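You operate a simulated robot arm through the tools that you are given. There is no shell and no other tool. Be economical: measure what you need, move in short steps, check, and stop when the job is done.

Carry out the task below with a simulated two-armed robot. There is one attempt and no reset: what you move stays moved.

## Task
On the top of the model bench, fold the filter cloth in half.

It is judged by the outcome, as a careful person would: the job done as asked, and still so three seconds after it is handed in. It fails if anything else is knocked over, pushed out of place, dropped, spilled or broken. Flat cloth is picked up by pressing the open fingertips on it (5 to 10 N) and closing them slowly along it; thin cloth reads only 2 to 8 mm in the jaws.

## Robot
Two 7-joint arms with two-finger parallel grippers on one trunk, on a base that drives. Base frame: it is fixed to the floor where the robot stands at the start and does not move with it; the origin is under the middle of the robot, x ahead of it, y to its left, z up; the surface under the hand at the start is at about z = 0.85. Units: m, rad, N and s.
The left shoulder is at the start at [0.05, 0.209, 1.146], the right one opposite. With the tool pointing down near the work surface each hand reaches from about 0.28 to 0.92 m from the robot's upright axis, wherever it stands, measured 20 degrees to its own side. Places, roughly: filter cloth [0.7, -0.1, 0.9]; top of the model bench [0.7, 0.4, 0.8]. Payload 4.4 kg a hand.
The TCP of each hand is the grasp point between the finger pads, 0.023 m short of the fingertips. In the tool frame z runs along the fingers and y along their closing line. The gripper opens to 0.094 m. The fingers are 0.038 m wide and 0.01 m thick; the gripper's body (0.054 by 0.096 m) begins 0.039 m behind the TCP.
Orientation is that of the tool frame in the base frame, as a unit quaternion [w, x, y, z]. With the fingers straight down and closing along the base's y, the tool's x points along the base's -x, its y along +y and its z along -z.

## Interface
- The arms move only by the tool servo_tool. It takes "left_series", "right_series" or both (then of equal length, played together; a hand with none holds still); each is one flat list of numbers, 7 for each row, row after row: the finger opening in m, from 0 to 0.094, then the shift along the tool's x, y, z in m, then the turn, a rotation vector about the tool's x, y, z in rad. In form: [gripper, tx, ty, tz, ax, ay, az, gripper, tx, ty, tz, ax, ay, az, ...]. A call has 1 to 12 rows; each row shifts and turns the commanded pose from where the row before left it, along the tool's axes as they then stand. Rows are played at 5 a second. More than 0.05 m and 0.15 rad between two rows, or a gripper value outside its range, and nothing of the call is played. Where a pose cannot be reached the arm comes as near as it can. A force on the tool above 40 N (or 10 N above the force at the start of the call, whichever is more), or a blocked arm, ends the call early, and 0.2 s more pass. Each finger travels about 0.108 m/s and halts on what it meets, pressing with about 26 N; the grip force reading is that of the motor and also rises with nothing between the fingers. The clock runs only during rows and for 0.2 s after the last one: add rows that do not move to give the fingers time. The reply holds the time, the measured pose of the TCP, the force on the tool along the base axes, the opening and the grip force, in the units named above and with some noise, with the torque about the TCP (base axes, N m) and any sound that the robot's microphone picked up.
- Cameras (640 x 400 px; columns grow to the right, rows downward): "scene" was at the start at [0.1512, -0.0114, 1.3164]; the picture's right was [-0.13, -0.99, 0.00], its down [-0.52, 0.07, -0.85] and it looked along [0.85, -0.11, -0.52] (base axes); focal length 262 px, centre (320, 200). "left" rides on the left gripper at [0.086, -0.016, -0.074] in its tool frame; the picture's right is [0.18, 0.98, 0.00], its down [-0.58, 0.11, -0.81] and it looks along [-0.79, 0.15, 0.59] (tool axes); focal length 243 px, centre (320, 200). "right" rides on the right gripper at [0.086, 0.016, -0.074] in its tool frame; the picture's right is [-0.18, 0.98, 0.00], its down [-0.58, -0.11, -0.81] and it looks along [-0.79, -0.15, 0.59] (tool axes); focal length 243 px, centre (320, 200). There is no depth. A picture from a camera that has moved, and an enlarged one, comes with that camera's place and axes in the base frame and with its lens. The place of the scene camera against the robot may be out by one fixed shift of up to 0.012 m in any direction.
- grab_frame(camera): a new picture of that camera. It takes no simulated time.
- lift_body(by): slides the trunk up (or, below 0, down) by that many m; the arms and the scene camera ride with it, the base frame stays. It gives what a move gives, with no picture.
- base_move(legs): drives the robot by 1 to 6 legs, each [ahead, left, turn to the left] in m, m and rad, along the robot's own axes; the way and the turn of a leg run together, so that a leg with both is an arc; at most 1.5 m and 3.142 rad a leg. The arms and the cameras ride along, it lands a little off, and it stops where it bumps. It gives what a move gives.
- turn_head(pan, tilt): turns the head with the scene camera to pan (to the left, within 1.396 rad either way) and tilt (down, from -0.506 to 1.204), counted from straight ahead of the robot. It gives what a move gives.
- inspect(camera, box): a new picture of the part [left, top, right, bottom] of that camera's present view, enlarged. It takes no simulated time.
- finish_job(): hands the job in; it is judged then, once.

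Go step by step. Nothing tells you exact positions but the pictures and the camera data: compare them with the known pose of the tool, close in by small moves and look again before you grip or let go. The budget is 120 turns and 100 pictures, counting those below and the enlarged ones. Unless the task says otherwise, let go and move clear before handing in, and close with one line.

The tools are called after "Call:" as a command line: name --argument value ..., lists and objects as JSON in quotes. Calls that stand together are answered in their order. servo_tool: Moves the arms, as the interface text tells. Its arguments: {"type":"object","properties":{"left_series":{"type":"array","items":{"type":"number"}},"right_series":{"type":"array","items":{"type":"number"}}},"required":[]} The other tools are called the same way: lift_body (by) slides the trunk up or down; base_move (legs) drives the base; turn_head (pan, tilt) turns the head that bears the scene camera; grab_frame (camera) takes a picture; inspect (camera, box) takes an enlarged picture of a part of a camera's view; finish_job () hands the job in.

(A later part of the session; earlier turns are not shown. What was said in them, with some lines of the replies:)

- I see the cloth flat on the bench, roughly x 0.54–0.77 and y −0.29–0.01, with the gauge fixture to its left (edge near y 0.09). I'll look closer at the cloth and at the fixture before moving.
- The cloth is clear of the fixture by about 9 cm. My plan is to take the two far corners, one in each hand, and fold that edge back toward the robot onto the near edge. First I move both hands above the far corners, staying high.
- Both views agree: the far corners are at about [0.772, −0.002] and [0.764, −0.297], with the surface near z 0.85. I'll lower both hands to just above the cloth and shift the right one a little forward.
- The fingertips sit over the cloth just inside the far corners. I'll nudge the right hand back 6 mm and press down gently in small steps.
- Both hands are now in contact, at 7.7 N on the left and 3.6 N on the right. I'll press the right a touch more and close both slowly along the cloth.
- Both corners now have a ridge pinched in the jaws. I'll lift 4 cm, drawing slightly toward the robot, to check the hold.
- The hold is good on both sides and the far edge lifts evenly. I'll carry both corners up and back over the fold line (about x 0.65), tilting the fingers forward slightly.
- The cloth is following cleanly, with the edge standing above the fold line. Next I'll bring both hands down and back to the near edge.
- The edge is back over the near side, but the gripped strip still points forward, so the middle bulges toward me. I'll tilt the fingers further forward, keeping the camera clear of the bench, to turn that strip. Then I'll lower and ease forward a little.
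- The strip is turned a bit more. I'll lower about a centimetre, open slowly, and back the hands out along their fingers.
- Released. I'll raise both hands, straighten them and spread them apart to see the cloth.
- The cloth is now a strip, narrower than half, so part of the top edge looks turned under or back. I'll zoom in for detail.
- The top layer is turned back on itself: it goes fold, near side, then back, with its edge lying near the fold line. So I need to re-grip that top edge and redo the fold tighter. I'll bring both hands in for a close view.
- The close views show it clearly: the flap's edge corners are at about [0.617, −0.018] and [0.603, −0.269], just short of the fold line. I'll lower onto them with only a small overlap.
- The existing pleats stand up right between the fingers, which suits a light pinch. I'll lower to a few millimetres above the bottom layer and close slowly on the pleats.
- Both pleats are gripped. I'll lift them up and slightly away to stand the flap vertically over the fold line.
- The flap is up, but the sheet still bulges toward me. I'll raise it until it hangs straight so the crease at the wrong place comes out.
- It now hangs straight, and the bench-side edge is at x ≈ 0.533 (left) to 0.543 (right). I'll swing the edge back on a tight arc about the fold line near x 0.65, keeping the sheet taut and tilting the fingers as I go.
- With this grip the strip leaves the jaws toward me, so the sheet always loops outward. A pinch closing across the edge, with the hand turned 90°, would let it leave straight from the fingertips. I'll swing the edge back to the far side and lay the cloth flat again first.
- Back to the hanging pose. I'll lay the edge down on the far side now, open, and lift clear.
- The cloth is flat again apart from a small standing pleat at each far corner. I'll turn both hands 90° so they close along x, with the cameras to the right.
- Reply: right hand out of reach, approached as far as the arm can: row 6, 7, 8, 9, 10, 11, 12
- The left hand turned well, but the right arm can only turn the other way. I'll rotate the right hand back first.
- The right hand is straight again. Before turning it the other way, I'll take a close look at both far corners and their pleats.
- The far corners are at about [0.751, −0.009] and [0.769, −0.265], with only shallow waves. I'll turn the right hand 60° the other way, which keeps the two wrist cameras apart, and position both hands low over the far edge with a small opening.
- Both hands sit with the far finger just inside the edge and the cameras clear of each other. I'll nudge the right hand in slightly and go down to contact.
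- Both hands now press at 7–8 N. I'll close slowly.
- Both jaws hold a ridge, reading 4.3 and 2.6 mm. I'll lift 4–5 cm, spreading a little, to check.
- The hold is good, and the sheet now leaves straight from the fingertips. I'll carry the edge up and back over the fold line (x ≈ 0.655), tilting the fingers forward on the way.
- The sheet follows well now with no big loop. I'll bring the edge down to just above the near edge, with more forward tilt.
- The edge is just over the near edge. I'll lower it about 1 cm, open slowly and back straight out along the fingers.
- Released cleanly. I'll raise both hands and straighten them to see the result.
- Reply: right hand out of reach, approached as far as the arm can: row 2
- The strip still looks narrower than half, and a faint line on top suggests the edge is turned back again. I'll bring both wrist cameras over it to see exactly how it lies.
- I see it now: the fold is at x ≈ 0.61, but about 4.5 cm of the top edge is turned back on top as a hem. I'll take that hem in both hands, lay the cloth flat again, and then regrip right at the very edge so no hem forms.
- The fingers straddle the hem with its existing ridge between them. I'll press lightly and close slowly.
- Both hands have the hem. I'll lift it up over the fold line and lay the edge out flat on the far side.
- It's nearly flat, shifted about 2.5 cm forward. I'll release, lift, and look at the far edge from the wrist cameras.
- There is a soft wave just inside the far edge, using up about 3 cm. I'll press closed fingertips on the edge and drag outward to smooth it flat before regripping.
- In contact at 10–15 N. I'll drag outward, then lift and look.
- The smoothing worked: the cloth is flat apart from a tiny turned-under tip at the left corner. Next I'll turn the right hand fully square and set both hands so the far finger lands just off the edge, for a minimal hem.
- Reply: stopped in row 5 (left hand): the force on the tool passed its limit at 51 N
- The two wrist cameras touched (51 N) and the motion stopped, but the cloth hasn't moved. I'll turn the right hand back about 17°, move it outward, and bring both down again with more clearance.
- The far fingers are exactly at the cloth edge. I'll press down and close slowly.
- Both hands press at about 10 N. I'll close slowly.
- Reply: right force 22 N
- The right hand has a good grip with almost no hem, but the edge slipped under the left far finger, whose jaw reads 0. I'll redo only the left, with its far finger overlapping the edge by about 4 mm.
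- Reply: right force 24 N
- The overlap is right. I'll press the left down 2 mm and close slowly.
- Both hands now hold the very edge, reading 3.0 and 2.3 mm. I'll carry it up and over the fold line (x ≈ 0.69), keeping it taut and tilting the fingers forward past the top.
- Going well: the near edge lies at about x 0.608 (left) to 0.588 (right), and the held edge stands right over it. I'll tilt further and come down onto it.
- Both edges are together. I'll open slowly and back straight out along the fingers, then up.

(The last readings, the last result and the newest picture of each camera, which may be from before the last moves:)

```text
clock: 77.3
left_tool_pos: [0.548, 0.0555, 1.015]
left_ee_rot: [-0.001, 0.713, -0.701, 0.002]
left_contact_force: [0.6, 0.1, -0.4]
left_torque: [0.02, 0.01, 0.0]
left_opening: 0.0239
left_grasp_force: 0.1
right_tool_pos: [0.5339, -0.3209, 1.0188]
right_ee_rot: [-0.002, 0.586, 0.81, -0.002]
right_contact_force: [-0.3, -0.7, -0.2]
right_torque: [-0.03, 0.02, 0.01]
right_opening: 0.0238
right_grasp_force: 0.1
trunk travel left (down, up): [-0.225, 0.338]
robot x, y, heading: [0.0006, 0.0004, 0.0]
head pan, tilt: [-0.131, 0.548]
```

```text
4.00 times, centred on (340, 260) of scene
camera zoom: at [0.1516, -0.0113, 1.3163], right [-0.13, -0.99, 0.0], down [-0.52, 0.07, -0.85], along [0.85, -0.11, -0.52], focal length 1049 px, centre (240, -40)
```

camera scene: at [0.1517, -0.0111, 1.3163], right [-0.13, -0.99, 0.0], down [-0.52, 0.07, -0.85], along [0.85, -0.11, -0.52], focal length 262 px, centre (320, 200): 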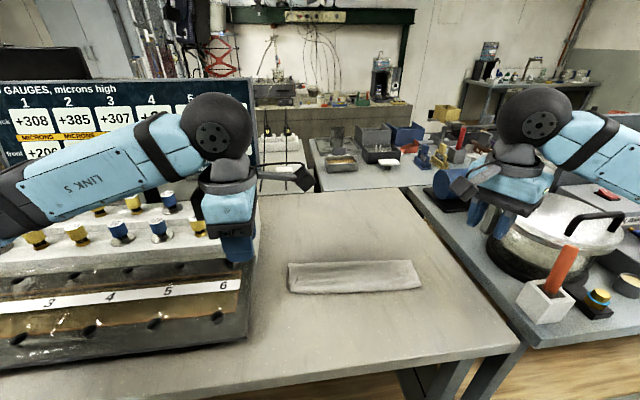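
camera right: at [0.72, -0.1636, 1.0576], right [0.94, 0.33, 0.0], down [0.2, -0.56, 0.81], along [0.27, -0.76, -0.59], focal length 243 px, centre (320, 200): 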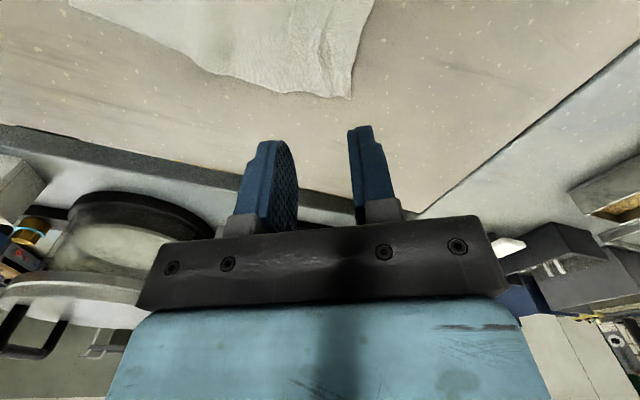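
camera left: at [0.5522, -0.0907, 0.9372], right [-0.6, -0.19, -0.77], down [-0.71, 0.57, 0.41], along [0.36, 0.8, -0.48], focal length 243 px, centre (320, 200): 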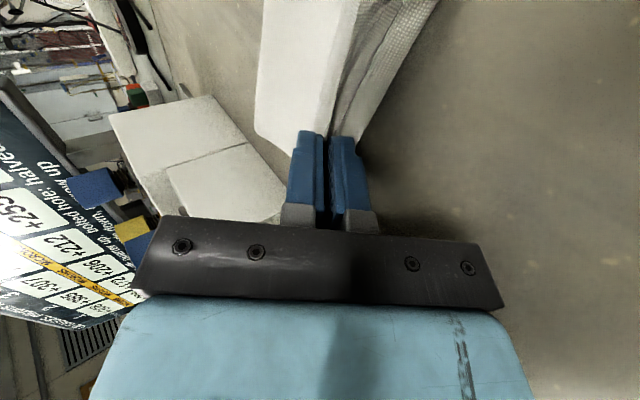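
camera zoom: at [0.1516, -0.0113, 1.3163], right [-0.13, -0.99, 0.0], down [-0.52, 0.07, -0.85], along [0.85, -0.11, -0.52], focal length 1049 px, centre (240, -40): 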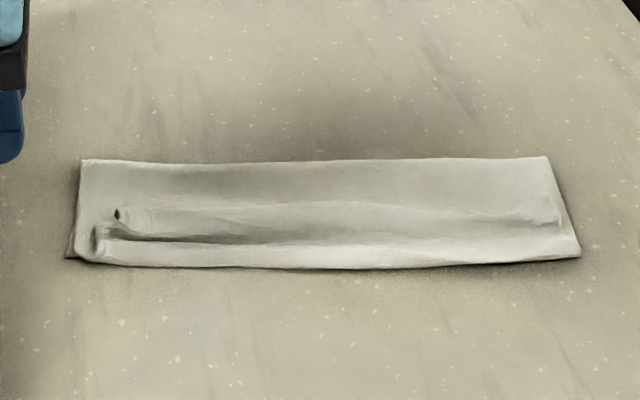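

Still some hem on top, it seems. But the earlier smoothing drag worked well, so I can now unroll the hem and align the layers with light fingertip strokes. First a close look.

Call:
servo_tool --left_series '[0, 0.02, -0.014, 0, 0, 0, 0, 0, 0.02, -0.014, 0, 0, 0, 0, 0, 0.02, -0.014, 0, 0, 0, 0, 0, 0.02, -0.014, 0, 0, 0, 0]' --right_series '[0, 0.0128, 0.02, 0, 0, 0, 0, 0, 0.0128, 0.02, 0, 0, 0, 0, 0, 0.0128, 0.02, 0, 0, 0, 0, 0, 0, 0, 0, 0, 0, 0]'

Call:
inspect --camera "left" --box '[180, 0, 520, 160]'

Call:
inspect --camera "right" --box '[120, 0, 460, 160]'

```text
clock: 78.3
left_tool_pos: [0.6043, -0.0256, 1.0193]
left_ee_rot: [-0.002, 0.713, -0.702, 0.002]
left_contact_force: [-0.2, 0.4, -0.3]
left_torque: [-0.02, -0.03, -0.02]
left_opening: 0.0002
left_grasp_force: 25.9
right_tool_pos: [0.5779, -0.2676, 1.0173]
right_ee_rot: [-0.002, 0.586, 0.81, 0.0]
right_contact_force: [-0.5, -0.6, -1.1]
right_torque: [-0.01, -0.02, 0.03]
right_opening: 0.0001
right_grasp_force: 25.8
trunk travel left (down, up): [-0.225, 0.338]
robot x, y, heading: [-0.0024, -0.0003, -0.002]
head pan, tilt: [-0.131, 0.548]
```

```text
1.88 times, centred on (350, 80) of left
camera zoom: at [0.6214, -0.1116, 1.0939], right [-0.98, -0.2, -0.01], down [-0.12, 0.58, 0.81], along [-0.16, 0.79, -0.59], focal length 457 px, centre (264, 426)
```

zoom: 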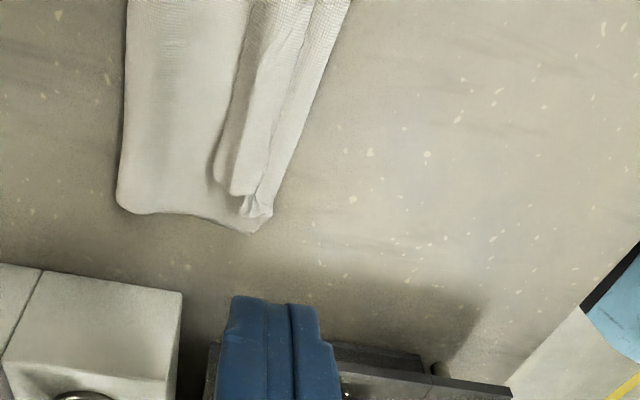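

```text
1.88 times, centred on (290, 80) of right
camera zoom: at [0.5664, -0.18, 1.0935], right [0.99, 0.13, 0.0], down [0.08, -0.59, 0.8], along [0.1, -0.8, -0.59], focal length 457 px, centre (376, 426)
```

zoom: 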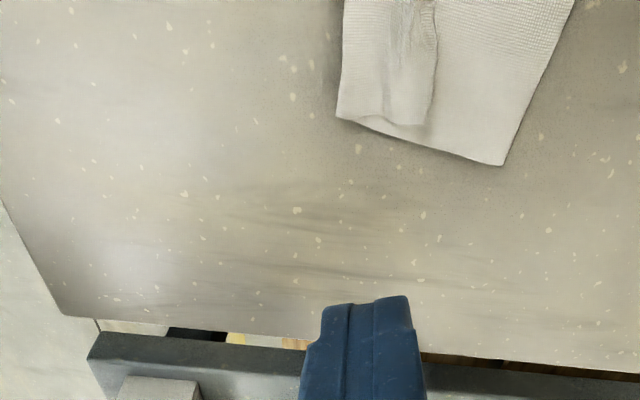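

Clear now: a hem of about 3–4 cm lies on top, and the bottom edge is near x 0.59. I'll put closed fingertips lightly on the hem near its edge, then stroke toward the robot to unroll it.

Call:
servo_tool --left_series '[0, 0, -0.008, 0.04, 0, 0, 0, 0, 0, 0, 0.04, 0, 0, 0, 0, 0, 0, 0.04, 0, 0, 0, 0, 0, 0, 0.014, 0, 0, 0, 0, 0, 0, 0.005, 0, 0, 0, 0, 0, 0, 0, 0, 0, 0]' --right_series '[0, 0.0076, 0.0152, 0.04, 0, 0, 0, 0, 0, 0, 0.04, 0, 0, 0, 0, 0, 0, 0.04, 0, 0, 0, 0, 0, 0, 0.012, 0, 0, 0, 0, 0, 0, 0.005, 0, 0, 0, 0, 0, 0, 0, 0, 0, 0]'

```text
clock: 79.7
left_tool_pos: [0.613, -0.0225, 0.8763]
left_ee_rot: [-0.001, 0.713, -0.701, 0.002]
left_contact_force: [-1.8, 0.5, 6.8]
left_torque: [0.09, 0.04, 0.02]
left_opening: 0.0
left_grasp_force: 25.8
right_tool_pos: [0.5915, -0.2541, 0.8827]
right_ee_rot: [-0.002, 0.586, 0.81, -0.001]
right_contact_force: [0.9, 1.2, 4.3]
right_torque: [0.05, -0.03, 0.0]
right_opening: 0.0002
right_grasp_force: 25.9
trunk travel left (down, up): [-0.225, 0.338]
robot x, y, heading: [-0.0018, 0.0001, -0.002]
head pan, tilt: [-0.131, 0.548]
```

Light contact on both, at 7 N and 4 N. I'll stroke 6.5 cm toward the robot, then lift.

Call:
servo_tool --left_series '[0, 0, 0.011, 0, 0, 0, 0, 0, 0, 0.011, 0, 0, 0, 0, 0, 0, 0.011, 0, 0, 0, 0, 0, 0, 0.011, 0, 0, 0, 0, 0, 0, 0.011, 0, 0, 0, 0, 0, 0, 0.01, 0, 0, 0, 0, 0, 0, 0.005, -0.02, 0, 0, 0, 0, 0, 0, -0.04, 0, 0, 0, 0, 0, 0, -0.04, 0, 0, 0]' --right_series '[0, 0.0035, -0.0104, 0.001, 0, 0, 0, 0, 0.0035, -0.0104, 0.001, 0, 0, 0, 0, 0.0035, -0.0104, 0.001, 0, 0, 0, 0, 0.0035, -0.0104, 0.001, 0, 0, 0, 0, 0.0035, -0.0104, 0.001, 0, 0, 0, 0, 0.0035, -0.0104, 0.001, 0, 0, 0, 0, 0.0016, -0.0047, -0.02, 0, 0, 0, 0, 0, 0, -0.04, 0, 0, 0, 0, 0, 0, -0.04, 0, 0, 0]'

Call:
inspect --camera "scene" --box '[240, 200, 440, 325]'

```text
clock: 81.7
left_tool_pos: [0.5416, -0.0229, 0.977]
left_ee_rot: [-0.002, 0.713, -0.701, 0.002]
left_contact_force: [-0.3, -0.3, 0.3]
left_torque: [0.0, -0.03, 0.0]
left_opening: 0.0002
left_grasp_force: 25.8
right_tool_pos: [0.5182, -0.2535, 0.9775]
right_ee_rot: [-0.002, 0.586, 0.81, -0.001]
right_contact_force: [-0.4, 0.3, -0.5]
right_torque: [-0.02, -0.01, -0.01]
right_opening: 0.0002
right_grasp_force: 26.5
trunk travel left (down, up): [-0.225, 0.338]
robot x, y, heading: [-0.0006, 0.001, 0.004]
head pan, tilt: [-0.131, 0.548]
```

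```text
3.20 times, centred on (340, 262) of scene
camera zoom: at [0.1503, -0.0113, 1.3164], right [-0.13, -0.99, 0.0], down [-0.52, 0.07, -0.85], along [0.85, -0.11, -0.52], focal length 839 px, centre (256, 0)
```

zoom: 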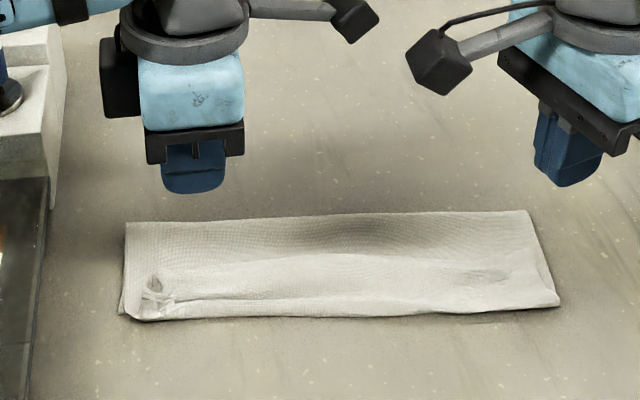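

The whole strip slid toward me instead of unrolling, because cloth on bench is slippery. I'll use one hand as an anchor: the right hand holds down the two-layer part while the left strokes the hem, then swap. First I turn the right hand straight and move both into place.

Call:
servo_tool --left_series '[0, -0.023, 0, 0, 0, 0, 0, 0, 0, 0, 0, 0, 0, 0, 0, 0, 0, 0, 0, 0, 0, 0, 0, 0, 0, 0, 0, 0, 0, 0, 0, 0, 0, 0, 0, 0, 0, 0, 0, 0, 0, 0, 0, 0, 0, 0, 0, 0, 0, 0, 0, 0, 0, 0, 0, 0, 0, 0, 0, 0, 0, 0, 0, 0, 0, 0, 0, 0, 0, 0, 0, 0, 0, 0, 0, 0, 0, 0, 0, 0, 0.03, 0, 0, 0]' --right_series '[0, 0, 0, 0, 0, 0, -0.139, 0, 0, 0, 0, 0, 0, -0.139, 0, 0, 0, 0, 0, 0, -0.139, 0, 0, 0, 0, 0, 0, -0.139, 0, 0, 0, 0, 0, 0, -0.139, 0, 0, 0, 0, 0, 0, -0.139, 0, 0, 0, 0, 0, 0, -0.139, 0, 0, 0, 0, 0, 0, -0.139, 0, 0, 0, 0, 0, 0, -0.139, 0, -0.026, 0.034, 0, 0, 0, 0, 0, -0.026, 0.034, 0, 0, 0, 0, 0, 0, 0, 0.04, 0, 0, 0]'

Call:
servo_tool --left_series '[0, 0, 0, 0, 0, 0, 0, 0, 0, 0, 0, 0, 0, 0, 0, 0, 0, 0, 0, 0, 0, 0, 0, 0, 0, 0, 0, 0]' --right_series '[0, 0, 0, 0.03, 0, 0, 0, 0, 0, 0, 0.025, 0, 0, 0, 0, 0, 0, 0.008, 0, 0, 0, 0, 0, 0, 0, 0, 0, 0]'

```text
clock: 84.3
left_tool_pos: [0.542, -0.0026, 0.9469]
left_ee_rot: [-0.002, 0.713, -0.701, 0.002]
left_contact_force: [0.2, -0.5, 0.2]
left_torque: [0.03, 0.02, 0.02]
left_opening: 0.0001
left_grasp_force: 26.4
right_tool_pos: [0.5726, -0.1875, 0.9353]
right_ee_rot: [-0.003, 0.001, 1.0, 0.001]
right_contact_force: [0.4, 0.4, 0.1]
right_torque: [0.02, -0.01, 0.02]
right_opening: 0.0
right_grasp_force: 26.0
trunk travel left (down, up): [-0.225, 0.338]
robot x, y, heading: [-0.0018, 0.0043, -0.003]
head pan, tilt: [-0.131, 0.548]
```

```text
clock: 85.3
left_tool_pos: [0.5412, -0.0001, 0.9489]
left_ee_rot: [-0.002, 0.713, -0.701, 0.002]
left_contact_force: [0.1, 0.0, 0.7]
left_torque: [0.0, 0.03, 0.02]
left_opening: 0.0
left_grasp_force: 26.4
right_tool_pos: [0.5704, -0.186, 0.8745]
right_ee_rot: [0.001, 0.001, 1.0, 0.0]
right_contact_force: [1.1, -1.3, 15.0]
right_torque: [0.01, 0.23, 0.0]
right_opening: 0.0
right_grasp_force: 26.4
trunk travel left (down, up): [-0.225, 0.338]
robot x, y, heading: [-0.0008, 0.0022, -0.002]
head pan, tilt: [-0.131, 0.548]
```

The right hand anchors at 15 N. One look from the left camera to place the stroke.

Call:
inspect --camera "left" --box '[180, 0, 480, 200]'

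```text
2.00 times, centred on (330, 100) of left
camera zoom: at [0.5583, -0.0876, 1.0249], right [-0.98, -0.2, -0.01], down [-0.12, 0.58, 0.81], along [-0.16, 0.79, -0.59], focal length 485 px, centre (300, 400)
```

zoom: 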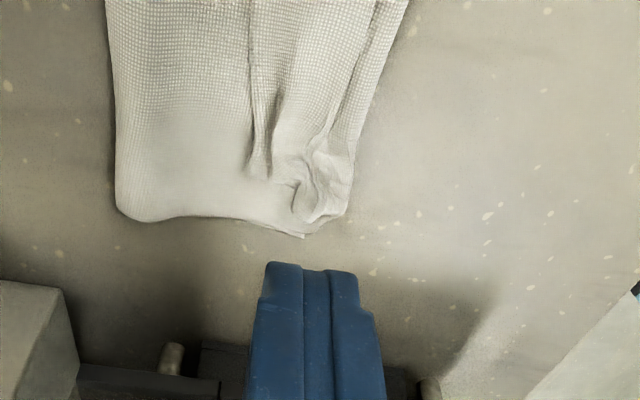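

The hem edge is at about x 0.556 here. I'll land the left fingertips on it and stroke toward the robot while the right anchors.

Call:
servo_tool --left_series '[0, 0.016, -0.006, 0.03, 0, 0, 0, 0, 0, 0, 0.03, 0, 0, 0, 0, 0, 0, 0.008, 0, 0, 0, 0, 0, 0, 0.003, 0, 0, 0, 0, 0, 0, 0, 0, 0, 0]'

```text
clock: 86.5
left_tool_pos: [0.5488, -0.0167, 0.8788]
left_ee_rot: [-0.003, 0.713, -0.701, 0.004]
left_contact_force: [0.4, -1.1, 3.0]
left_torque: [0.01, 0.0, 0.01]
left_opening: 0.0
left_grasp_force: 25.9
right_tool_pos: [0.5704, -0.1862, 0.8748]
right_ee_rot: [0.0, 0.0, 1.0, -0.001]
right_contact_force: [6.1, -1.7, 24.3]
right_torque: [0.02, 0.22, -0.01]
right_opening: 0.0001
right_grasp_force: 25.9
trunk travel left (down, up): [-0.225, 0.338]
robot x, y, heading: [-0.0006, -0.0024, -0.001]
head pan, tilt: [-0.131, 0.548]
```

Call:
servo_tool --left_series '[0, 0, 0.01, 0.0005, 0, 0, 0, 0, 0, 0.01, 0, 0, 0, 0, 0, 0, 0.01, 0, 0, 0, 0, 0, 0, 0.01, 0, 0, 0, 0, 0, 0, 0.01, 0, 0, 0, 0, 0, 0, 0.01, 0, 0, 0, 0, 0, 0, 0.01, 0, 0, 0, 0, 0, 0, 0, -0.03, 0, 0, 0, 0, 0, 0, -0.04, 0, 0, 0]'

Call:
inspect --camera "left" --box '[80, 0, 480, 200]'

```text
clock: 88.5
left_tool_pos: [0.4772, -0.0168, 0.9465]
left_ee_rot: [-0.002, 0.713, -0.701, 0.004]
left_contact_force: [-0.1, -0.1, -0.4]
left_torque: [-0.01, -0.01, 0.03]
left_opening: 0.0
left_grasp_force: 25.8
right_tool_pos: [0.5697, -0.1853, 0.8757]
right_ee_rot: [0.0, 0.001, 1.0, 0.001]
right_contact_force: [3.6, -1.4, 30.3]
right_torque: [0.08, 0.36, 0.02]
right_opening: 0.0
right_grasp_force: 26.1
trunk travel left (down, up): [-0.225, 0.338]
robot x, y, heading: [0.004, -0.0006, 0.001]
head pan, tilt: [-0.131, 0.548]
```

```text
1.60 times, centred on (280, 100) of left
camera zoom: at [0.4931, -0.1029, 1.0226], right [-0.98, -0.2, -0.01], down [-0.12, 0.58, 0.8], along [-0.16, 0.79, -0.59], focal length 388 px, centre (384, 360)
```

zoom: 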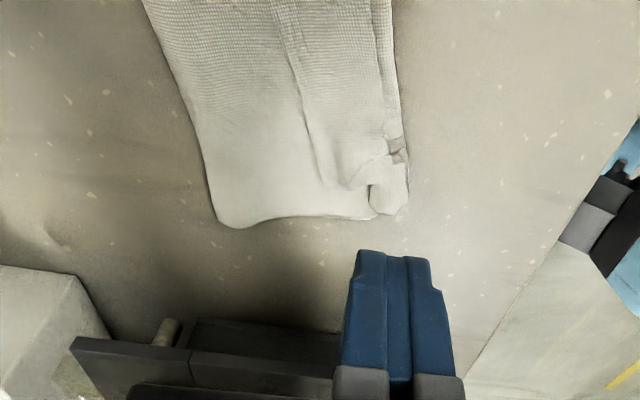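

The stroke only pulls the cloth along; it won't unroll. I now understand the cause: pulling too taut let the fold creep toward the hands, leaving extra length that turned back. I'll lay it flat once more and use a draped, tent-shaped path. First I clear the hands, with the right turned back.

Call:
servo_tool --left_series '[0, -0.03, 0, -0.03, 0, 0, 0, 0, -0.03, 0, -0.03, 0, 0, 0, 0, -0.02, 0, -0.01, 0, 0, 0, 0.03, 0, 0, 0, 0, 0, 0, 0.03, 0, 0, 0, 0, 0, 0, 0.03, 0, 0, 0, 0, 0, 0, 0.03, 0, 0, 0, 0, 0, 0, 0.03, 0, 0, 0, 0, 0, 0, 0.03, 0, 0, 0, 0, 0, 0, 0.03, 0, 0, 0, 0, 0, 0, 0.03, 0, 0, 0, 0, 0, 0, 0.03, 0, 0, 0, 0, 0, 0]' --right_series '[0, 0, 0, -0.04, 0, 0, 0, 0, 0, -0.035, -0.035, 0, 0, 0, 0, 0, -0.04, -0.03, 0, 0, 0, 0.03, 0, -0.04, 0, 0, 0, 0.139, 0.03, 0, 0, 0, 0, 0, 0.139, 0.03, 0, 0, 0, 0, 0, 0.139, 0.03, 0, 0, 0, 0, 0, 0.139, 0.03, 0, 0, 0, 0, 0, 0.139, 0.03, 0, 0, 0, 0, 0, 0.139, 0.03, 0, 0, 0, 0, 0, 0.139, 0.03, 0, 0, 0, 0, 0, 0.139, 0.03, 0, 0, 0, 0, 0, 0.139]'

Call:
inspect --camera "scene" --box '[260, 240, 420, 340]'

```text
clock: 91.1
left_tool_pos: [0.4755, 0.0629, 1.0152]
left_ee_rot: [-0.002, 0.712, -0.702, 0.002]
left_contact_force: [-0.2, 0.7, -0.1]
left_torque: [-0.04, -0.03, 0.01]
left_opening: 0.03
left_grasp_force: 0.1
right_tool_pos: [0.5717, -0.3, 0.9777]
right_ee_rot: [-0.002, 0.588, 0.809, -0.001]
right_contact_force: [-0.3, -0.5, 0.1]
right_torque: [0.0, 0.01, 0.0]
right_opening: 0.0301
right_grasp_force: 0.1
trunk travel left (down, up): [-0.225, 0.338]
robot x, y, heading: [-0.0037, 0.0032, -0.001]
head pan, tilt: [-0.131, 0.548]
```

```text
4.00 times, centred on (340, 290) of scene
camera zoom: at [0.1512, -0.0115, 1.3164], right [-0.13, -0.99, 0.0], down [-0.52, 0.07, -0.85], along [0.85, -0.11, -0.52], focal length 1049 px, centre (240, -160)
```

zoom: 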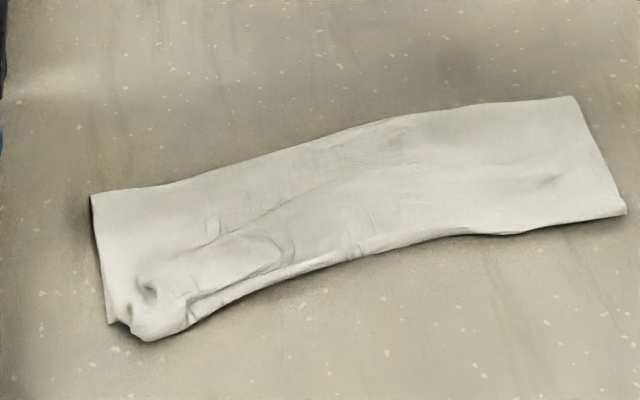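

The strip is bent but readable: the hem edge is at about [0.51, −0.04] on the left and [0.54, −0.245] on the right. I'll rotate the right hand to 45° for camera clearance, then bring both down over the hem.

Call:
servo_tool --left_series '[0.03, 0.028, -0.0055, 0, 0, 0, 0, 0.03, 0.028, -0.0055, 0, 0, 0, 0, 0.03, 0.027, -0.0055, 0, 0, 0, 0, 0.03, 0, 0, 0, 0, 0, 0, 0.03, 0, 0, 0, 0, 0, 0, 0.03, 0, 0, 0.03, 0, 0, 0, 0.03, 0, 0, 0.03, 0, 0, 0, 0.03, 0, 0, 0.03, 0, 0, 0, 0.03, 0, 0, 0.035, 0, 0, 0]' --right_series '[0.03, 0, 0, 0, 0, 0, -0.117, 0.03, 0, 0, 0, 0, 0, -0.117, 0.03, 0, 0, 0, 0, 0, -0.117, 0.03, 0, 0, 0, 0, 0, -0.117, 0.03, 0.0342, -0.0024, 0, 0, 0, 0, 0.03, 0.0342, -0.0024, 0.025, 0, 0, 0, 0.03, 0, 0, 0.03, 0, 0, 0, 0.03, 0, 0, 0.02, 0, 0, 0, 0.03, 0, 0, 0.015, 0, 0, 0]'

```text
clock: 93.1
left_tool_pos: [0.4961, -0.0215, 0.8899]
left_ee_rot: [-0.001, 0.713, -0.701, 0.002]
left_contact_force: [-0.2, 0.1, 0.3]
left_torque: [-0.02, -0.03, -0.02]
left_opening: 0.0301
left_grasp_force: 0.2
right_tool_pos: [0.5203, -0.2564, 0.8885]
right_ee_rot: [-0.002, 0.383, 0.924, 0.0]
right_contact_force: [0.4, 0.4, 0.1]
right_torque: [-0.03, 0.01, -0.01]
right_opening: 0.03
right_grasp_force: 0.0
trunk travel left (down, up): [-0.225, 0.338]
robot x, y, heading: [0.0009, 0.0017, -0.003]
head pan, tilt: [-0.131, 0.548]
```

Call:
servo_tool --left_series '[0.03, 0, 0.008, 0.006, 0, 0, 0, 0.03, 0, 0, 0.006, 0, 0, 0, 0.03, 0, 0, 0, 0, 0, 0]' --right_series '[0.03, 0, 0, 0.006, 0, 0, 0, 0.03, 0, 0, 0.005, 0, 0, 0, 0.03, 0, 0, 0, 0, 0, 0]'

```text
clock: 93.9
left_tool_pos: [0.4883, -0.0209, 0.8771]
left_ee_rot: [-0.003, 0.712, -0.702, 0.003]
left_contact_force: [0.2, -0.9, -0.4]
left_torque: [0.03, 0.01, 0.02]
left_opening: 0.0301
left_grasp_force: 0.0
right_tool_pos: [0.5204, -0.2565, 0.8763]
right_ee_rot: [-0.002, 0.382, 0.924, 0.0]
right_contact_force: [-0.8, -0.9, -0.4]
right_torque: [0.0, -0.01, -0.01]
right_opening: 0.03
right_grasp_force: 0.1
trunk travel left (down, up): [-0.225, 0.338]
robot x, y, heading: [0.0012, 0.0001, 0.003]
head pan, tilt: [-0.131, 0.548]
```

Call:
servo_tool --left_series '[0.03, 0, 0, 0.002, 0, 0, 0, 0.028, 0, 0, 0, 0, 0, 0, 0.024, 0, 0, 0, 0, 0, 0, 0.02, 0, 0, 0, 0, 0, 0, 0.016, 0, 0, 0, 0, 0, 0, 0.012, 0, 0, 0, 0, 0, 0, 0.008, 0, 0, 0, 0, 0, 0, 0.004, 0, 0, 0, 0, 0, 0, 0, 0, 0, 0, 0, 0, 0, 0, 0, 0, 0, 0, 0, 0]' --right_series '[0.03, 0, 0, 0.0015, 0, 0, 0, 0.028, 0, 0, 0, 0, 0, 0, 0.024, 0, 0, 0, 0, 0, 0, 0.02, 0, 0, 0, 0, 0, 0, 0.016, 0, 0, 0, 0, 0, 0, 0.012, 0, 0, 0, 0, 0, 0, 0.008, 0, 0, 0, 0, 0, 0, 0.004, 0, 0, 0, 0, 0, 0, 0, 0, 0, 0, 0, 0, 0, 0, 0, 0, 0, 0, 0, 0]'

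```text
clock: 96.1
left_tool_pos: [0.4861, -0.0201, 0.8768]
left_ee_rot: [-0.003, 0.713, -0.701, 0.003]
left_contact_force: [-0.1, -0.9, 5.4]
left_torque: [0.03, 0.04, -0.01]
left_opening: 0.0043
left_grasp_force: 26.3
right_tool_pos: [0.5209, -0.2542, 0.8766]
right_ee_rot: [-0.001, 0.382, 0.924, 0.0]
right_contact_force: [0.7, 1.2, 3.6]
right_torque: [0.01, -0.03, 0.02]
right_opening: 0.0029
right_grasp_force: 25.7
trunk travel left (down, up): [-0.225, 0.338]
robot x, y, heading: [0.0003, 0.0015, 0.001]
head pan, tilt: [-0.131, 0.548]
```

Both jaws hold the hem, reading 4.3 and 2.9 mm. I'll carry it up and over to the far side and lay the cloth out flat, both hands ending at x ≈ 0.70 to square it up.

Call:
servo_tool --left_series '[0, 0, -0.0214, -0.03, 0, 0, 0, 0, 0, -0.0214, -0.03, 0, 0, 0, 0, 0, -0.0214, -0.03, 0, 0, 0, 0, 0, -0.0214, -0.02, 0, 0, 0, 0, 0, -0.0214, -0.01, 0, 0, 0, 0, 0, -0.0214, 0.01, 0, 0, 0, 0, 0, -0.0214, 0.02, 0, 0, 0, 0, 0, -0.0214, 0.03, 0, 0, 0, 0, 0, -0.0214, 0.03, 0, 0, 0, 0, 0, -0.0214, 0.026, 0, 0, 0, 0, 0, 0, 0, 0, 0, 0]' --right_series '[0, -0.01266, 0.01266, -0.03, 0, 0, 0, 0, -0.01266, 0.01266, -0.03, 0, 0, 0, 0, -0.01266, 0.01266, -0.03, 0, 0, 0, 0, -0.01266, 0.01266, -0.02, 0, 0, 0, 0, -0.01266, 0.01266, -0.01, 0, 0, 0, 0, -0.01266, 0.01266, 0.01, 0, 0, 0, 0, -0.01266, 0.01266, 0.02, 0, 0, 0, 0, -0.01266, 0.01266, 0.03, 0, 0, 0, 0, -0.01266, 0.01266, 0.03, 0, 0, 0, 0, -0.01266, 0.01266, 0.026, 0, 0, 0, 0, 0, 0, 0, 0, 0, 0]'

Call:
inspect --camera "scene" --box '[240, 190, 440, 315]'

```text
clock: 98.5
left_tool_pos: [0.7006, -0.0163, 0.8819]
left_ee_rot: [-0.002, 0.713, -0.701, 0.003]
left_contact_force: [0.6, -1.1, 0.6]
left_torque: [0.01, -0.03, -0.04]
left_opening: 0.0038
left_grasp_force: 25.5
right_tool_pos: [0.6984, -0.2554, 0.8797]
right_ee_rot: [-0.002, 0.381, 0.925, 0.0]
right_contact_force: [0.0, -0.4, 0.5]
right_torque: [0.03, 0.01, 0.0]
right_opening: 0.0028
right_grasp_force: 26.6
trunk travel left (down, up): [-0.225, 0.338]
robot x, y, heading: [0.0006, -0.0011, -0.004]
head pan, tilt: [-0.131, 0.548]
```

```text
3.20 times, centred on (340, 252) of scene
camera zoom: at [0.1505, -0.0114, 1.3165], right [-0.13, -0.99, 0.0], down [-0.52, 0.07, -0.85], along [0.85, -0.11, -0.52], focal length 839 px, centre (256, 32)
```

zoom: 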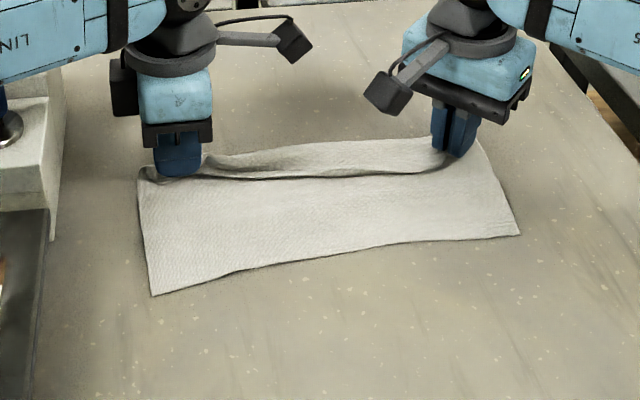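

A wave remains because I laid it too short. Still holding, I'll pull both hands about 6–7 cm further away, low over the bench, to stretch the cloth flat.

Call:
servo_tool --left_series '[0, 0, -0.01, -0.01, 0, 0, 0, 0, -0.002, -0.015, 0, 0, 0, 0, 0, -0.002, -0.015, 0, 0, 0, 0, 0, -0.002, -0.015, 0, 0, 0, 0, 0, 0, -0.012, 0.008, 0, 0, 0, 0, 0, -0.004, 0.003, 0, 0, 0, 0.012, 0, 0, 0, 0, 0, 0, 0.024, 0, 0, 0, 0, 0, 0, 0.024, 0, 0, -0.02, 0, 0, 0, 0, 0, 0, -0.02, 0, 0, 0]' --right_series '[0, -0.0078, 0.0078, -0.01, 0, 0, 0, 0, -0.0124, 0.0124, 0, 0, 0, 0, 0, -0.0124, 0.0124, 0, 0, 0, 0, 0, -0.0124, 0.0124, 0, 0, 0, 0, 0, -0.0095, 0.0095, 0.008, 0, 0, 0, 0, -0.003, 0.003, 0.003, 0, 0, 0, 0.012, 0, 0, 0, 0, 0, 0, 0.024, 0, 0, 0, 0, 0, 0, 0.024, 0, 0, -0.02, 0, 0, 0, 0, 0, 0, -0.02, 0, 0, 0]'

```text
clock: 100.7
left_tool_pos: [0.7729, -0.0094, 0.9218]
left_ee_rot: [-0.003, 0.713, -0.701, 0.003]
left_contact_force: [0.1, 0.2, 0.4]
left_torque: [0.02, 0.0, 0.0]
left_opening: 0.0
left_grasp_force: 25.9
right_tool_pos: [0.78, -0.2537, 0.9177]
right_ee_rot: [-0.001, 0.382, 0.924, 0.0]
right_contact_force: [0.1, 0.2, 0.6]
right_torque: [0.02, 0.01, 0.0]
right_opening: 0.0001
right_grasp_force: 26.2
trunk travel left (down, up): [-0.225, 0.338]
robot x, y, heading: [-0.0006, -0.0002, -0.001]
head pan, tilt: [-0.131, 0.548]
```

Now a smoothing stroke outward with closed fingertips at the far edge, as before.

Call:
servo_tool --left_series '[0, 0.01, 0.004, 0.03, 0, 0, 0, 0, 0, 0, 0.0145, 0, 0, 0, 0, 0, 0, 0.002, 0, 0, 0, 0, -0.002, -0.008, 0, 0, 0, 0, 0, -0.002, -0.008, 0, 0, 0, 0, 0, -0.002, -0.008, 0, 0, 0, 0, 0, -0.002, -0.008, 0, 0, 0, 0, 0, 0, 0, -0.03, 0, 0, 0, 0.024, 0, 0, -0.04, 0, 0, 0]' --right_series '[0, 0.003, -0.003, 0.028, 0, 0, 0, 0, 0, 0, 0.0135, 0, 0, 0, 0, 0, 0, 0.002, 0, 0, 0, 0, -0.007, 0.0042, 0, 0, 0, 0, 0, -0.007, 0.0042, 0, 0, 0, 0, 0, -0.007, 0.0042, 0, 0, 0, 0, 0, -0.007, 0.0042, 0, 0, 0, 0, 0, 0, 0, -0.03, 0, 0, 0, 0.024, 0, 0, -0.04, 0, 0, 0]'

Call:
inspect --camera "scene" --box '[260, 190, 420, 290]'

```text
clock: 102.7
left_tool_pos: [0.7988, -0.0113, 0.9457]
left_ee_rot: [-0.002, 0.712, -0.702, 0.003]
left_contact_force: [-0.1, 0.6, 0.3]
left_torque: [0.05, -0.05, -0.02]
left_opening: 0.0241
left_grasp_force: 0.1
right_tool_pos: [0.8057, -0.2638, 0.9439]
right_ee_rot: [-0.002, 0.382, 0.924, 0.0]
right_contact_force: [-1.0, 1.1, 0.1]
right_torque: [0.03, -0.03, 0.0]
right_opening: 0.0242
right_grasp_force: 0.0
trunk travel left (down, up): [-0.225, 0.338]
robot x, y, heading: [-0.0009, 0.0007, -0.002]
head pan, tilt: [-0.131, 0.548]
```

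```text
4.00 times, centred on (340, 240) of scene
camera zoom: at [0.1497, -0.0113, 1.3164], right [-0.13, -0.99, 0.0], down [-0.52, 0.07, -0.85], along [0.85, -0.11, -0.52], focal length 1049 px, centre (240, 40)
```

zoom: 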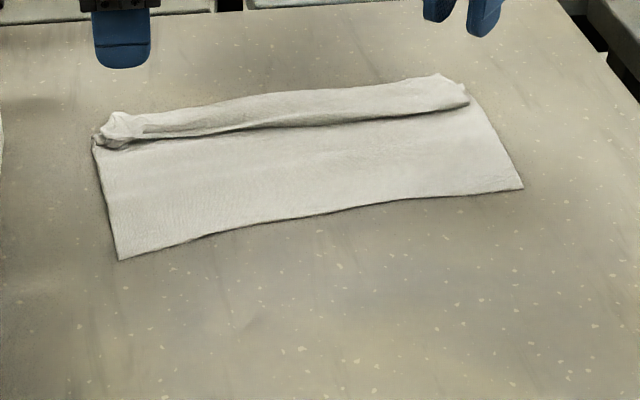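

The cloth slid, and a Z-shaped wave remains at the far side with the true edge on top at x ≈ 0.81. Better idea: grip the top edge at both corners and lift the cloth completely, so it hangs straight. Then I can lay it down and fold it in one draped motion. I'll position over the edge.

Call:
servo_tool --left_series '[0.024, 0.0287, 0.0168, 0, 0, 0, 0, 0.024, 0, 0, 0.03, 0, 0, 0, 0.024, 0, 0, 0.025, 0, 0, 0, 0.024, 0, 0, 0.01, 0, 0, 0, 0.024, 0, 0, 0, 0, 0, 0]' --right_series '[0.024, 0.0202, 0.0022, 0, 0, 0, 0, 0.024, 0, 0, 0.03, 0, 0, 0, 0.024, 0, 0, 0.025, 0, 0, 0, 0.024, 0, 0, 0.009, 0, 0, 0, 0.024, 0, 0, 0, 0, 0, 0]'

```text
clock: 103.9
left_tool_pos: [0.7845, -0.0407, 0.8801]
left_ee_rot: [-0.002, 0.712, -0.702, 0.002]
left_contact_force: [-0.8, -0.2, 0.0]
left_torque: [-0.01, 0.02, 0.06]
left_opening: 0.024
left_grasp_force: 0.1
right_tool_pos: [0.7944, -0.2486, 0.8806]
right_ee_rot: [-0.003, 0.381, 0.924, 0.0]
right_contact_force: [-0.4, 0.5, 0.2]
right_torque: [0.01, 0.01, 0.0]
right_opening: 0.0242
right_grasp_force: 0.0
trunk travel left (down, up): [-0.225, 0.338]
robot x, y, heading: [0.0022, 0.0017, -0.003]
head pan, tilt: [-0.131, 0.548]
```

Call:
servo_tool --left_series '[0.024, 0, 0, 0.002, 0, 0, 0, 0.024, 0, 0, 0.0015, 0, 0, 0, 0.024, 0, 0, 0, 0, 0, 0]' --right_series '[0.024, 0, 0, 0.002, 0, 0, 0, 0.024, 0, 0, 0.0015, 0, 0, 0, 0.024, 0, 0, 0, 0, 0, 0]'

```text
clock: 104.7
left_tool_pos: [0.7849, -0.0412, 0.8766]
left_ee_rot: [-0.001, 0.713, -0.701, 0.002]
left_contact_force: [0.0, 0.1, 1.4]
left_torque: [-0.04, -0.05, -0.01]
left_opening: 0.0243
left_grasp_force: 0.1
right_tool_pos: [0.795, -0.2463, 0.8763]
right_ee_rot: [-0.001, 0.382, 0.924, -0.001]
right_contact_force: [0.0, 0.1, -0.2]
right_torque: [-0.01, -0.03, -0.06]
right_opening: 0.0239
right_grasp_force: 0.1
trunk travel left (down, up): [-0.225, 0.338]
robot x, y, heading: [0.0, 0.0007, -0.002]
head pan, tilt: [-0.131, 0.548]
```

Barely in contact. I'll press another 1.5–2 mm and close slowly on both.

Call:
servo_tool --left_series '[0.024, 0, 0, 0.0015, 0, 0, 0, 0.024, 0, 0, 0, 0, 0, 0, 0.021, 0, 0, 0, 0, 0, 0, 0.018, 0, 0, 0, 0, 0, 0, 0.015, 0, 0, 0, 0, 0, 0, 0.012, 0, 0, 0, 0, 0, 0, 0.009, 0, 0, 0, 0, 0, 0, 0.006, 0, 0, 0, 0, 0, 0, 0.003, 0, 0, 0, 0, 0, 0, 0, 0, 0, 0, 0, 0, 0, 0, 0, 0, 0, 0, 0, 0]' --right_series '[0.024, 0, 0, 0.002, 0, 0, 0, 0.024, 0, 0, 0, 0, 0, 0, 0.021, 0, 0, 0, 0, 0, 0, 0.018, 0, 0, 0, 0, 0, 0, 0.015, 0, 0, 0, 0, 0, 0, 0.012, 0, 0, 0, 0, 0, 0, 0.009, 0, 0, 0, 0, 0, 0, 0.006, 0, 0, 0, 0, 0, 0, 0.003, 0, 0, 0, 0, 0, 0, 0, 0, 0, 0, 0, 0, 0, 0, 0, 0, 0, 0, 0, 0]'

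```text
clock: 107.1
left_tool_pos: [0.7838, -0.0404, 0.8775]
left_ee_rot: [-0.002, 0.712, -0.702, 0.004]
left_contact_force: [3.3, -1.0, 13.2]
left_torque: [0.07, -0.14, -0.07]
left_opening: 0.0043
left_grasp_force: 25.8
right_tool_pos: [0.7944, -0.2482, 0.8769]
right_ee_rot: [-0.002, 0.382, 0.924, -0.001]
right_contact_force: [-0.8, 1.4, 2.0]
right_torque: [0.03, 0.03, 0.01]
right_opening: 0.0024
right_grasp_force: 26.1
trunk travel left (down, up): [-0.225, 0.338]
robot x, y, heading: [-0.0028, -0.0017, 0.002]
head pan, tilt: [-0.131, 0.548]
```

Both grip, reading 4.3 and 2.4 mm. I'll lift the cloth fully off the bench so it hangs straight and check.

Call:
servo_tool --left_series '[0, 0, 0.008, -0.035, 0, 0, 0, 0, 0, 0.008, -0.035, 0, 0, 0, 0, 0, 0.008, -0.035, 0, 0, 0, 0, 0, 0.008, -0.035, 0, 0, 0, 0, 0, 0.008, -0.035, 0, 0, 0, 0, 0, 0.008, -0.035, 0, 0, 0, 0, 0, 0.008, -0.035, 0, 0, 0, 0, 0, 0, 0, 0, 0, 0, 0, 0, 0, 0, 0, 0, 0, 0, 0, 0, 0, 0, 0, 0]' --right_series '[0, 0.0057, -0.0057, -0.035, 0, 0, 0, 0, 0.0057, -0.0057, -0.035, 0, 0, 0, 0, 0.0057, -0.0057, -0.035, 0, 0, 0, 0, 0.0057, -0.0057, -0.035, 0, 0, 0, 0, 0.0057, -0.0057, -0.035, 0, 0, 0, 0, 0.0057, -0.0057, -0.035, 0, 0, 0, 0, 0.0057, -0.0057, -0.035, 0, 0, 0, 0, 0, 0, 0, 0, 0, 0, 0, 0, 0, 0, 0, 0, 0, 0, 0, 0, 0, 0, 0, 0]'

Call:
inspect --camera "scene" --box '[220, 90, 460, 250]'

```text
clock: 109.3
left_tool_pos: [0.7268, -0.0414, 1.1191]
left_ee_rot: [-0.003, 0.712, -0.702, 0.002]
left_contact_force: [-0.1, -1.3, -0.8]
left_torque: [-0.1, 0.0, 0.01]
left_opening: 0.0022
left_grasp_force: 26.2
right_tool_pos: [0.7396, -0.2487, 1.119]
right_ee_rot: [-0.002, 0.381, 0.924, -0.001]
right_contact_force: [-0.7, 1.3, 1.0]
right_torque: [0.01, -0.03, 0.0]
right_opening: 0.0021
right_grasp_force: 25.8
trunk travel left (down, up): [-0.225, 0.338]
robot x, y, heading: [-0.001, 0.0009, -0.003]
head pan, tilt: [-0.131, 0.548]
```

```text
2.50 times, centred on (340, 170) of scene
camera zoom: at [0.1514, -0.0115, 1.3163], right [-0.13, -0.99, 0.0], down [-0.52, 0.07, -0.85], along [0.85, -0.11, -0.52], focal length 656 px, centre (270, 275)
```

zoom: 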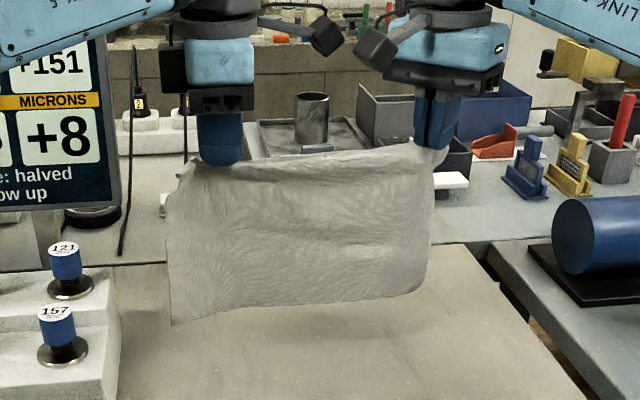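

The cloth now hangs perfectly straight and unfolded. The small gripped flap is on the far finger side. So I'll land the bottom edge at x ≈ 0.785, drape the lower half toward me to x ≈ 0.678, then bring the top half back away so the flap points outward and no hem forms.

Call:
servo_tool --left_series '[0, -0.0033, -0.0193, 0.018, 0, 0, 0, 0, -0.0033, -0.0193, 0.018, 0, 0, 0, 0, -0.0033, -0.0193, 0.018, 0, 0, 0, 0, 0, 0, 0, 0, 0, 0, 0, 0, 0, 0, 0, 0, 0, 0, 0, 0, 0, 0, 0, 0, 0, 0, 0.018, 0.02, 0, 0, 0, 0, 0, 0.018, 0.02, 0, 0, 0, 0, 0, 0.018, 0.02, 0, 0, 0, 0, 0, 0.018, 0.02, 0, 0, 0, 0, 0, 0.018, 0.02, 0, 0, 0, 0, 0, 0.018, 0.02, 0, 0, 0]' --right_series '[0, -0.0106, 0.0106, 0.018, 0, 0, 0, 0, -0.0106, 0.0106, 0.018, 0, 0, 0, 0, -0.0106, 0.0106, 0.018, 0, 0, 0, 0, 0, 0, 0, 0, 0, 0, 0, 0, 0, 0, 0, 0, 0, 0, 0, 0, 0, 0, 0, 0, 0, 0.0127, -0.0127, 0.02, 0, 0, 0, 0, 0.0127, -0.0127, 0.02, 0, 0, 0, 0, 0.0127, -0.0127, 0.02, 0, 0, 0, 0, 0.0127, -0.0127, 0.02, 0, 0, 0, 0, 0.0127, -0.0127, 0.02, 0, 0, 0, 0, 0.0127, -0.0127, 0.02, 0, 0, 0]'

```text
clock: 111.9
left_tool_pos: [0.6777, -0.0316, 0.9449]
left_ee_rot: [-0.001, 0.713, -0.701, 0.002]
left_contact_force: [0.5, -14.0, 0.6]
left_torque: [-0.35, 0.01, 0.02]
left_opening: 0.0025
left_grasp_force: 26.3
right_tool_pos: [0.6754, -0.2485, 0.9463]
right_ee_rot: [-0.002, 0.383, 0.924, -0.001]
right_contact_force: [-0.4, 13.3, -0.8]
right_torque: [0.29, 0.01, 0.09]
right_opening: 0.0022
right_grasp_force: 26.5
trunk travel left (down, up): [-0.225, 0.338]
robot x, y, heading: [-0.0008, 0.0012, -0.005]
head pan, tilt: [-0.131, 0.548]
```

On track, with a little too much sideways tension (14 N), so I'll ease that as I drape the top half back away from me.

Call:
servo_tool --left_series '[0, 0.002, 0, 0, 0, 0, 0, 0, 0.0015, -0.0128, 0.0128, 0, 0, 0, 0, 0.0015, -0.0128, 0.0128, 0, 0, 0, 0, 0.0015, -0.0128, 0.0128, 0, 0, 0, 0, 0, -0.0128, 0.0128, 0, 0, 0, 0, 0, -0.0128, 0.0128, 0, 0, 0, 0, 0, -0.005, 0, 0, 0, 0, 0, 0, 0, 0, 0, 0, 0]' --right_series '[0, 0, 0, 0, 0, 0, 0, 0, -0.009, 0.009, 0.0128, 0, 0, 0, 0, -0.009, 0.009, 0.0128, 0, 0, 0, 0, -0.009, 0.009, 0.0128, 0, 0, 0, 0, -0.009, 0.009, 0.0128, 0, 0, 0, 0, -0.009, 0.009, 0.0128, 0, 0, 0, 0, -0.0035, 0.0035, 0, 0, 0, 0, 0, 0, 0, 0, 0, 0, 0]'

```text
clock: 113.7
left_tool_pos: [0.7475, -0.0371, 0.8827]
left_ee_rot: [-0.003, 0.712, -0.702, 0.003]
left_contact_force: [-0.7, -2.5, 2.9]
left_torque: [-0.1, 0.05, 0.02]
left_opening: 0.0025
left_grasp_force: 26.1
right_tool_pos: [0.7436, -0.2474, 0.8822]
right_ee_rot: [-0.002, 0.382, 0.924, 0.0]
right_contact_force: [0.2, 2.1, 0.1]
right_torque: [0.03, 0.02, 0.06]
right_opening: 0.0022
right_grasp_force: 26.0
trunk travel left (down, up): [-0.225, 0.338]
robot x, y, heading: [-0.0047, -0.0003, 0.0]
head pan, tilt: [-0.131, 0.548]
```

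The top edge is down over the far edge. I'll open gently, lift straight up, and move clear for the last picture.

Call:
servo_tool --left_series '[0.006, 0, 0, 0, 0, 0, 0, 0.012, 0, 0, 0, 0, 0, 0, 0.018, 0, 0, 0, 0, 0, 0, 0.024, 0, 0, 0, 0, 0, 0, 0.024, 0, 0, -0.01, 0, 0, 0, 0.024, 0, 0, -0.03, 0, 0, 0, 0.024, 0, 0, -0.05, 0, 0, 0, 0.024, 0, 0, -0.05, 0, 0, 0, 0.024, -0.02, 0, -0.04, 0, 0, 0]' --right_series '[0.006, 0, 0, 0, 0, 0, 0, 0.012, 0, 0, 0, 0, 0, 0, 0.018, 0, 0, 0, 0, 0, 0, 0.024, 0, 0, 0, 0, 0, 0, 0.024, 0, 0, -0.01, 0, 0, 0, 0.024, 0, 0, -0.03, 0, 0, 0, 0.024, 0, 0, -0.05, 0, 0, 0, 0.024, 0, 0, -0.05, 0, 0, 0, 0.024, -0.015, -0.015, -0.04, 0, 0, 0]'

Call:
inspect --camera "scene" --box '[260, 190, 420, 290]'

```text
clock: 115.7
left_tool_pos: [0.7449, -0.0169, 1.0642]
left_ee_rot: [-0.002, 0.712, -0.702, 0.003]
left_contact_force: [-0.4, 0.3, 1.2]
left_torque: [-0.03, 0.03, 0.04]
left_opening: 0.0239
left_grasp_force: 0.0
right_tool_pos: [0.7433, -0.2682, 1.0645]
right_ee_rot: [-0.001, 0.382, 0.924, 0.0]
right_contact_force: [-0.2, 0.2, 0.2]
right_torque: [0.0, 0.0, -0.01]
right_opening: 0.0242
right_grasp_force: 0.0
trunk travel left (down, up): [-0.225, 0.338]
robot x, y, heading: [0.0005, -0.0014, 0.001]
head pan, tilt: [-0.131, 0.548]
```

```text
4.00 times, centred on (340, 240) of scene
camera zoom: at [0.1495, -0.0108, 1.3165], right [-0.13, -0.99, 0.0], down [-0.52, 0.07, -0.85], along [0.85, -0.11, -0.52], focal length 1049 px, centre (240, 40)
```

zoom: 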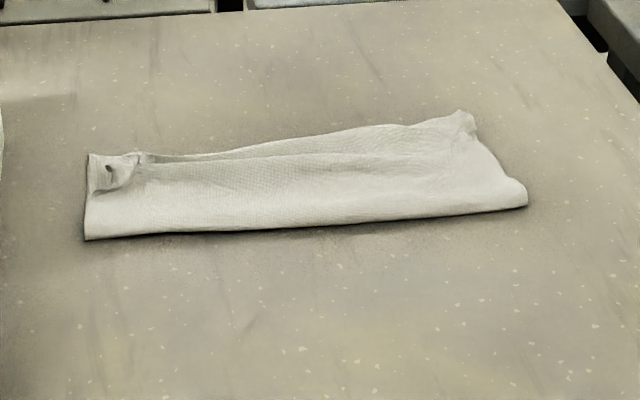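

The last view shows the cloth as a two-layer fold with a straight crease toward the robot. The top edge lies close to the bottom edge, with a slightly rumpled left corner. I have no pictures left, the hands are open and about 20 cm clear, and nothing else was touched, so I'm handing it in.

Call:
finish_job

```text
The job is handed in.
```

I handed the job in with the filter cloth folded in half on the model bench. The fold is not perfect: the left corner is a little rumpled, and in places the folded strip measures about 9–10 cm deep, against about 11 cm for an exact half. It took several attempts, and the cloth now lies a few centimetres from where it started. I saw nothing else disturbed, but the final picture showed only the cloth area.
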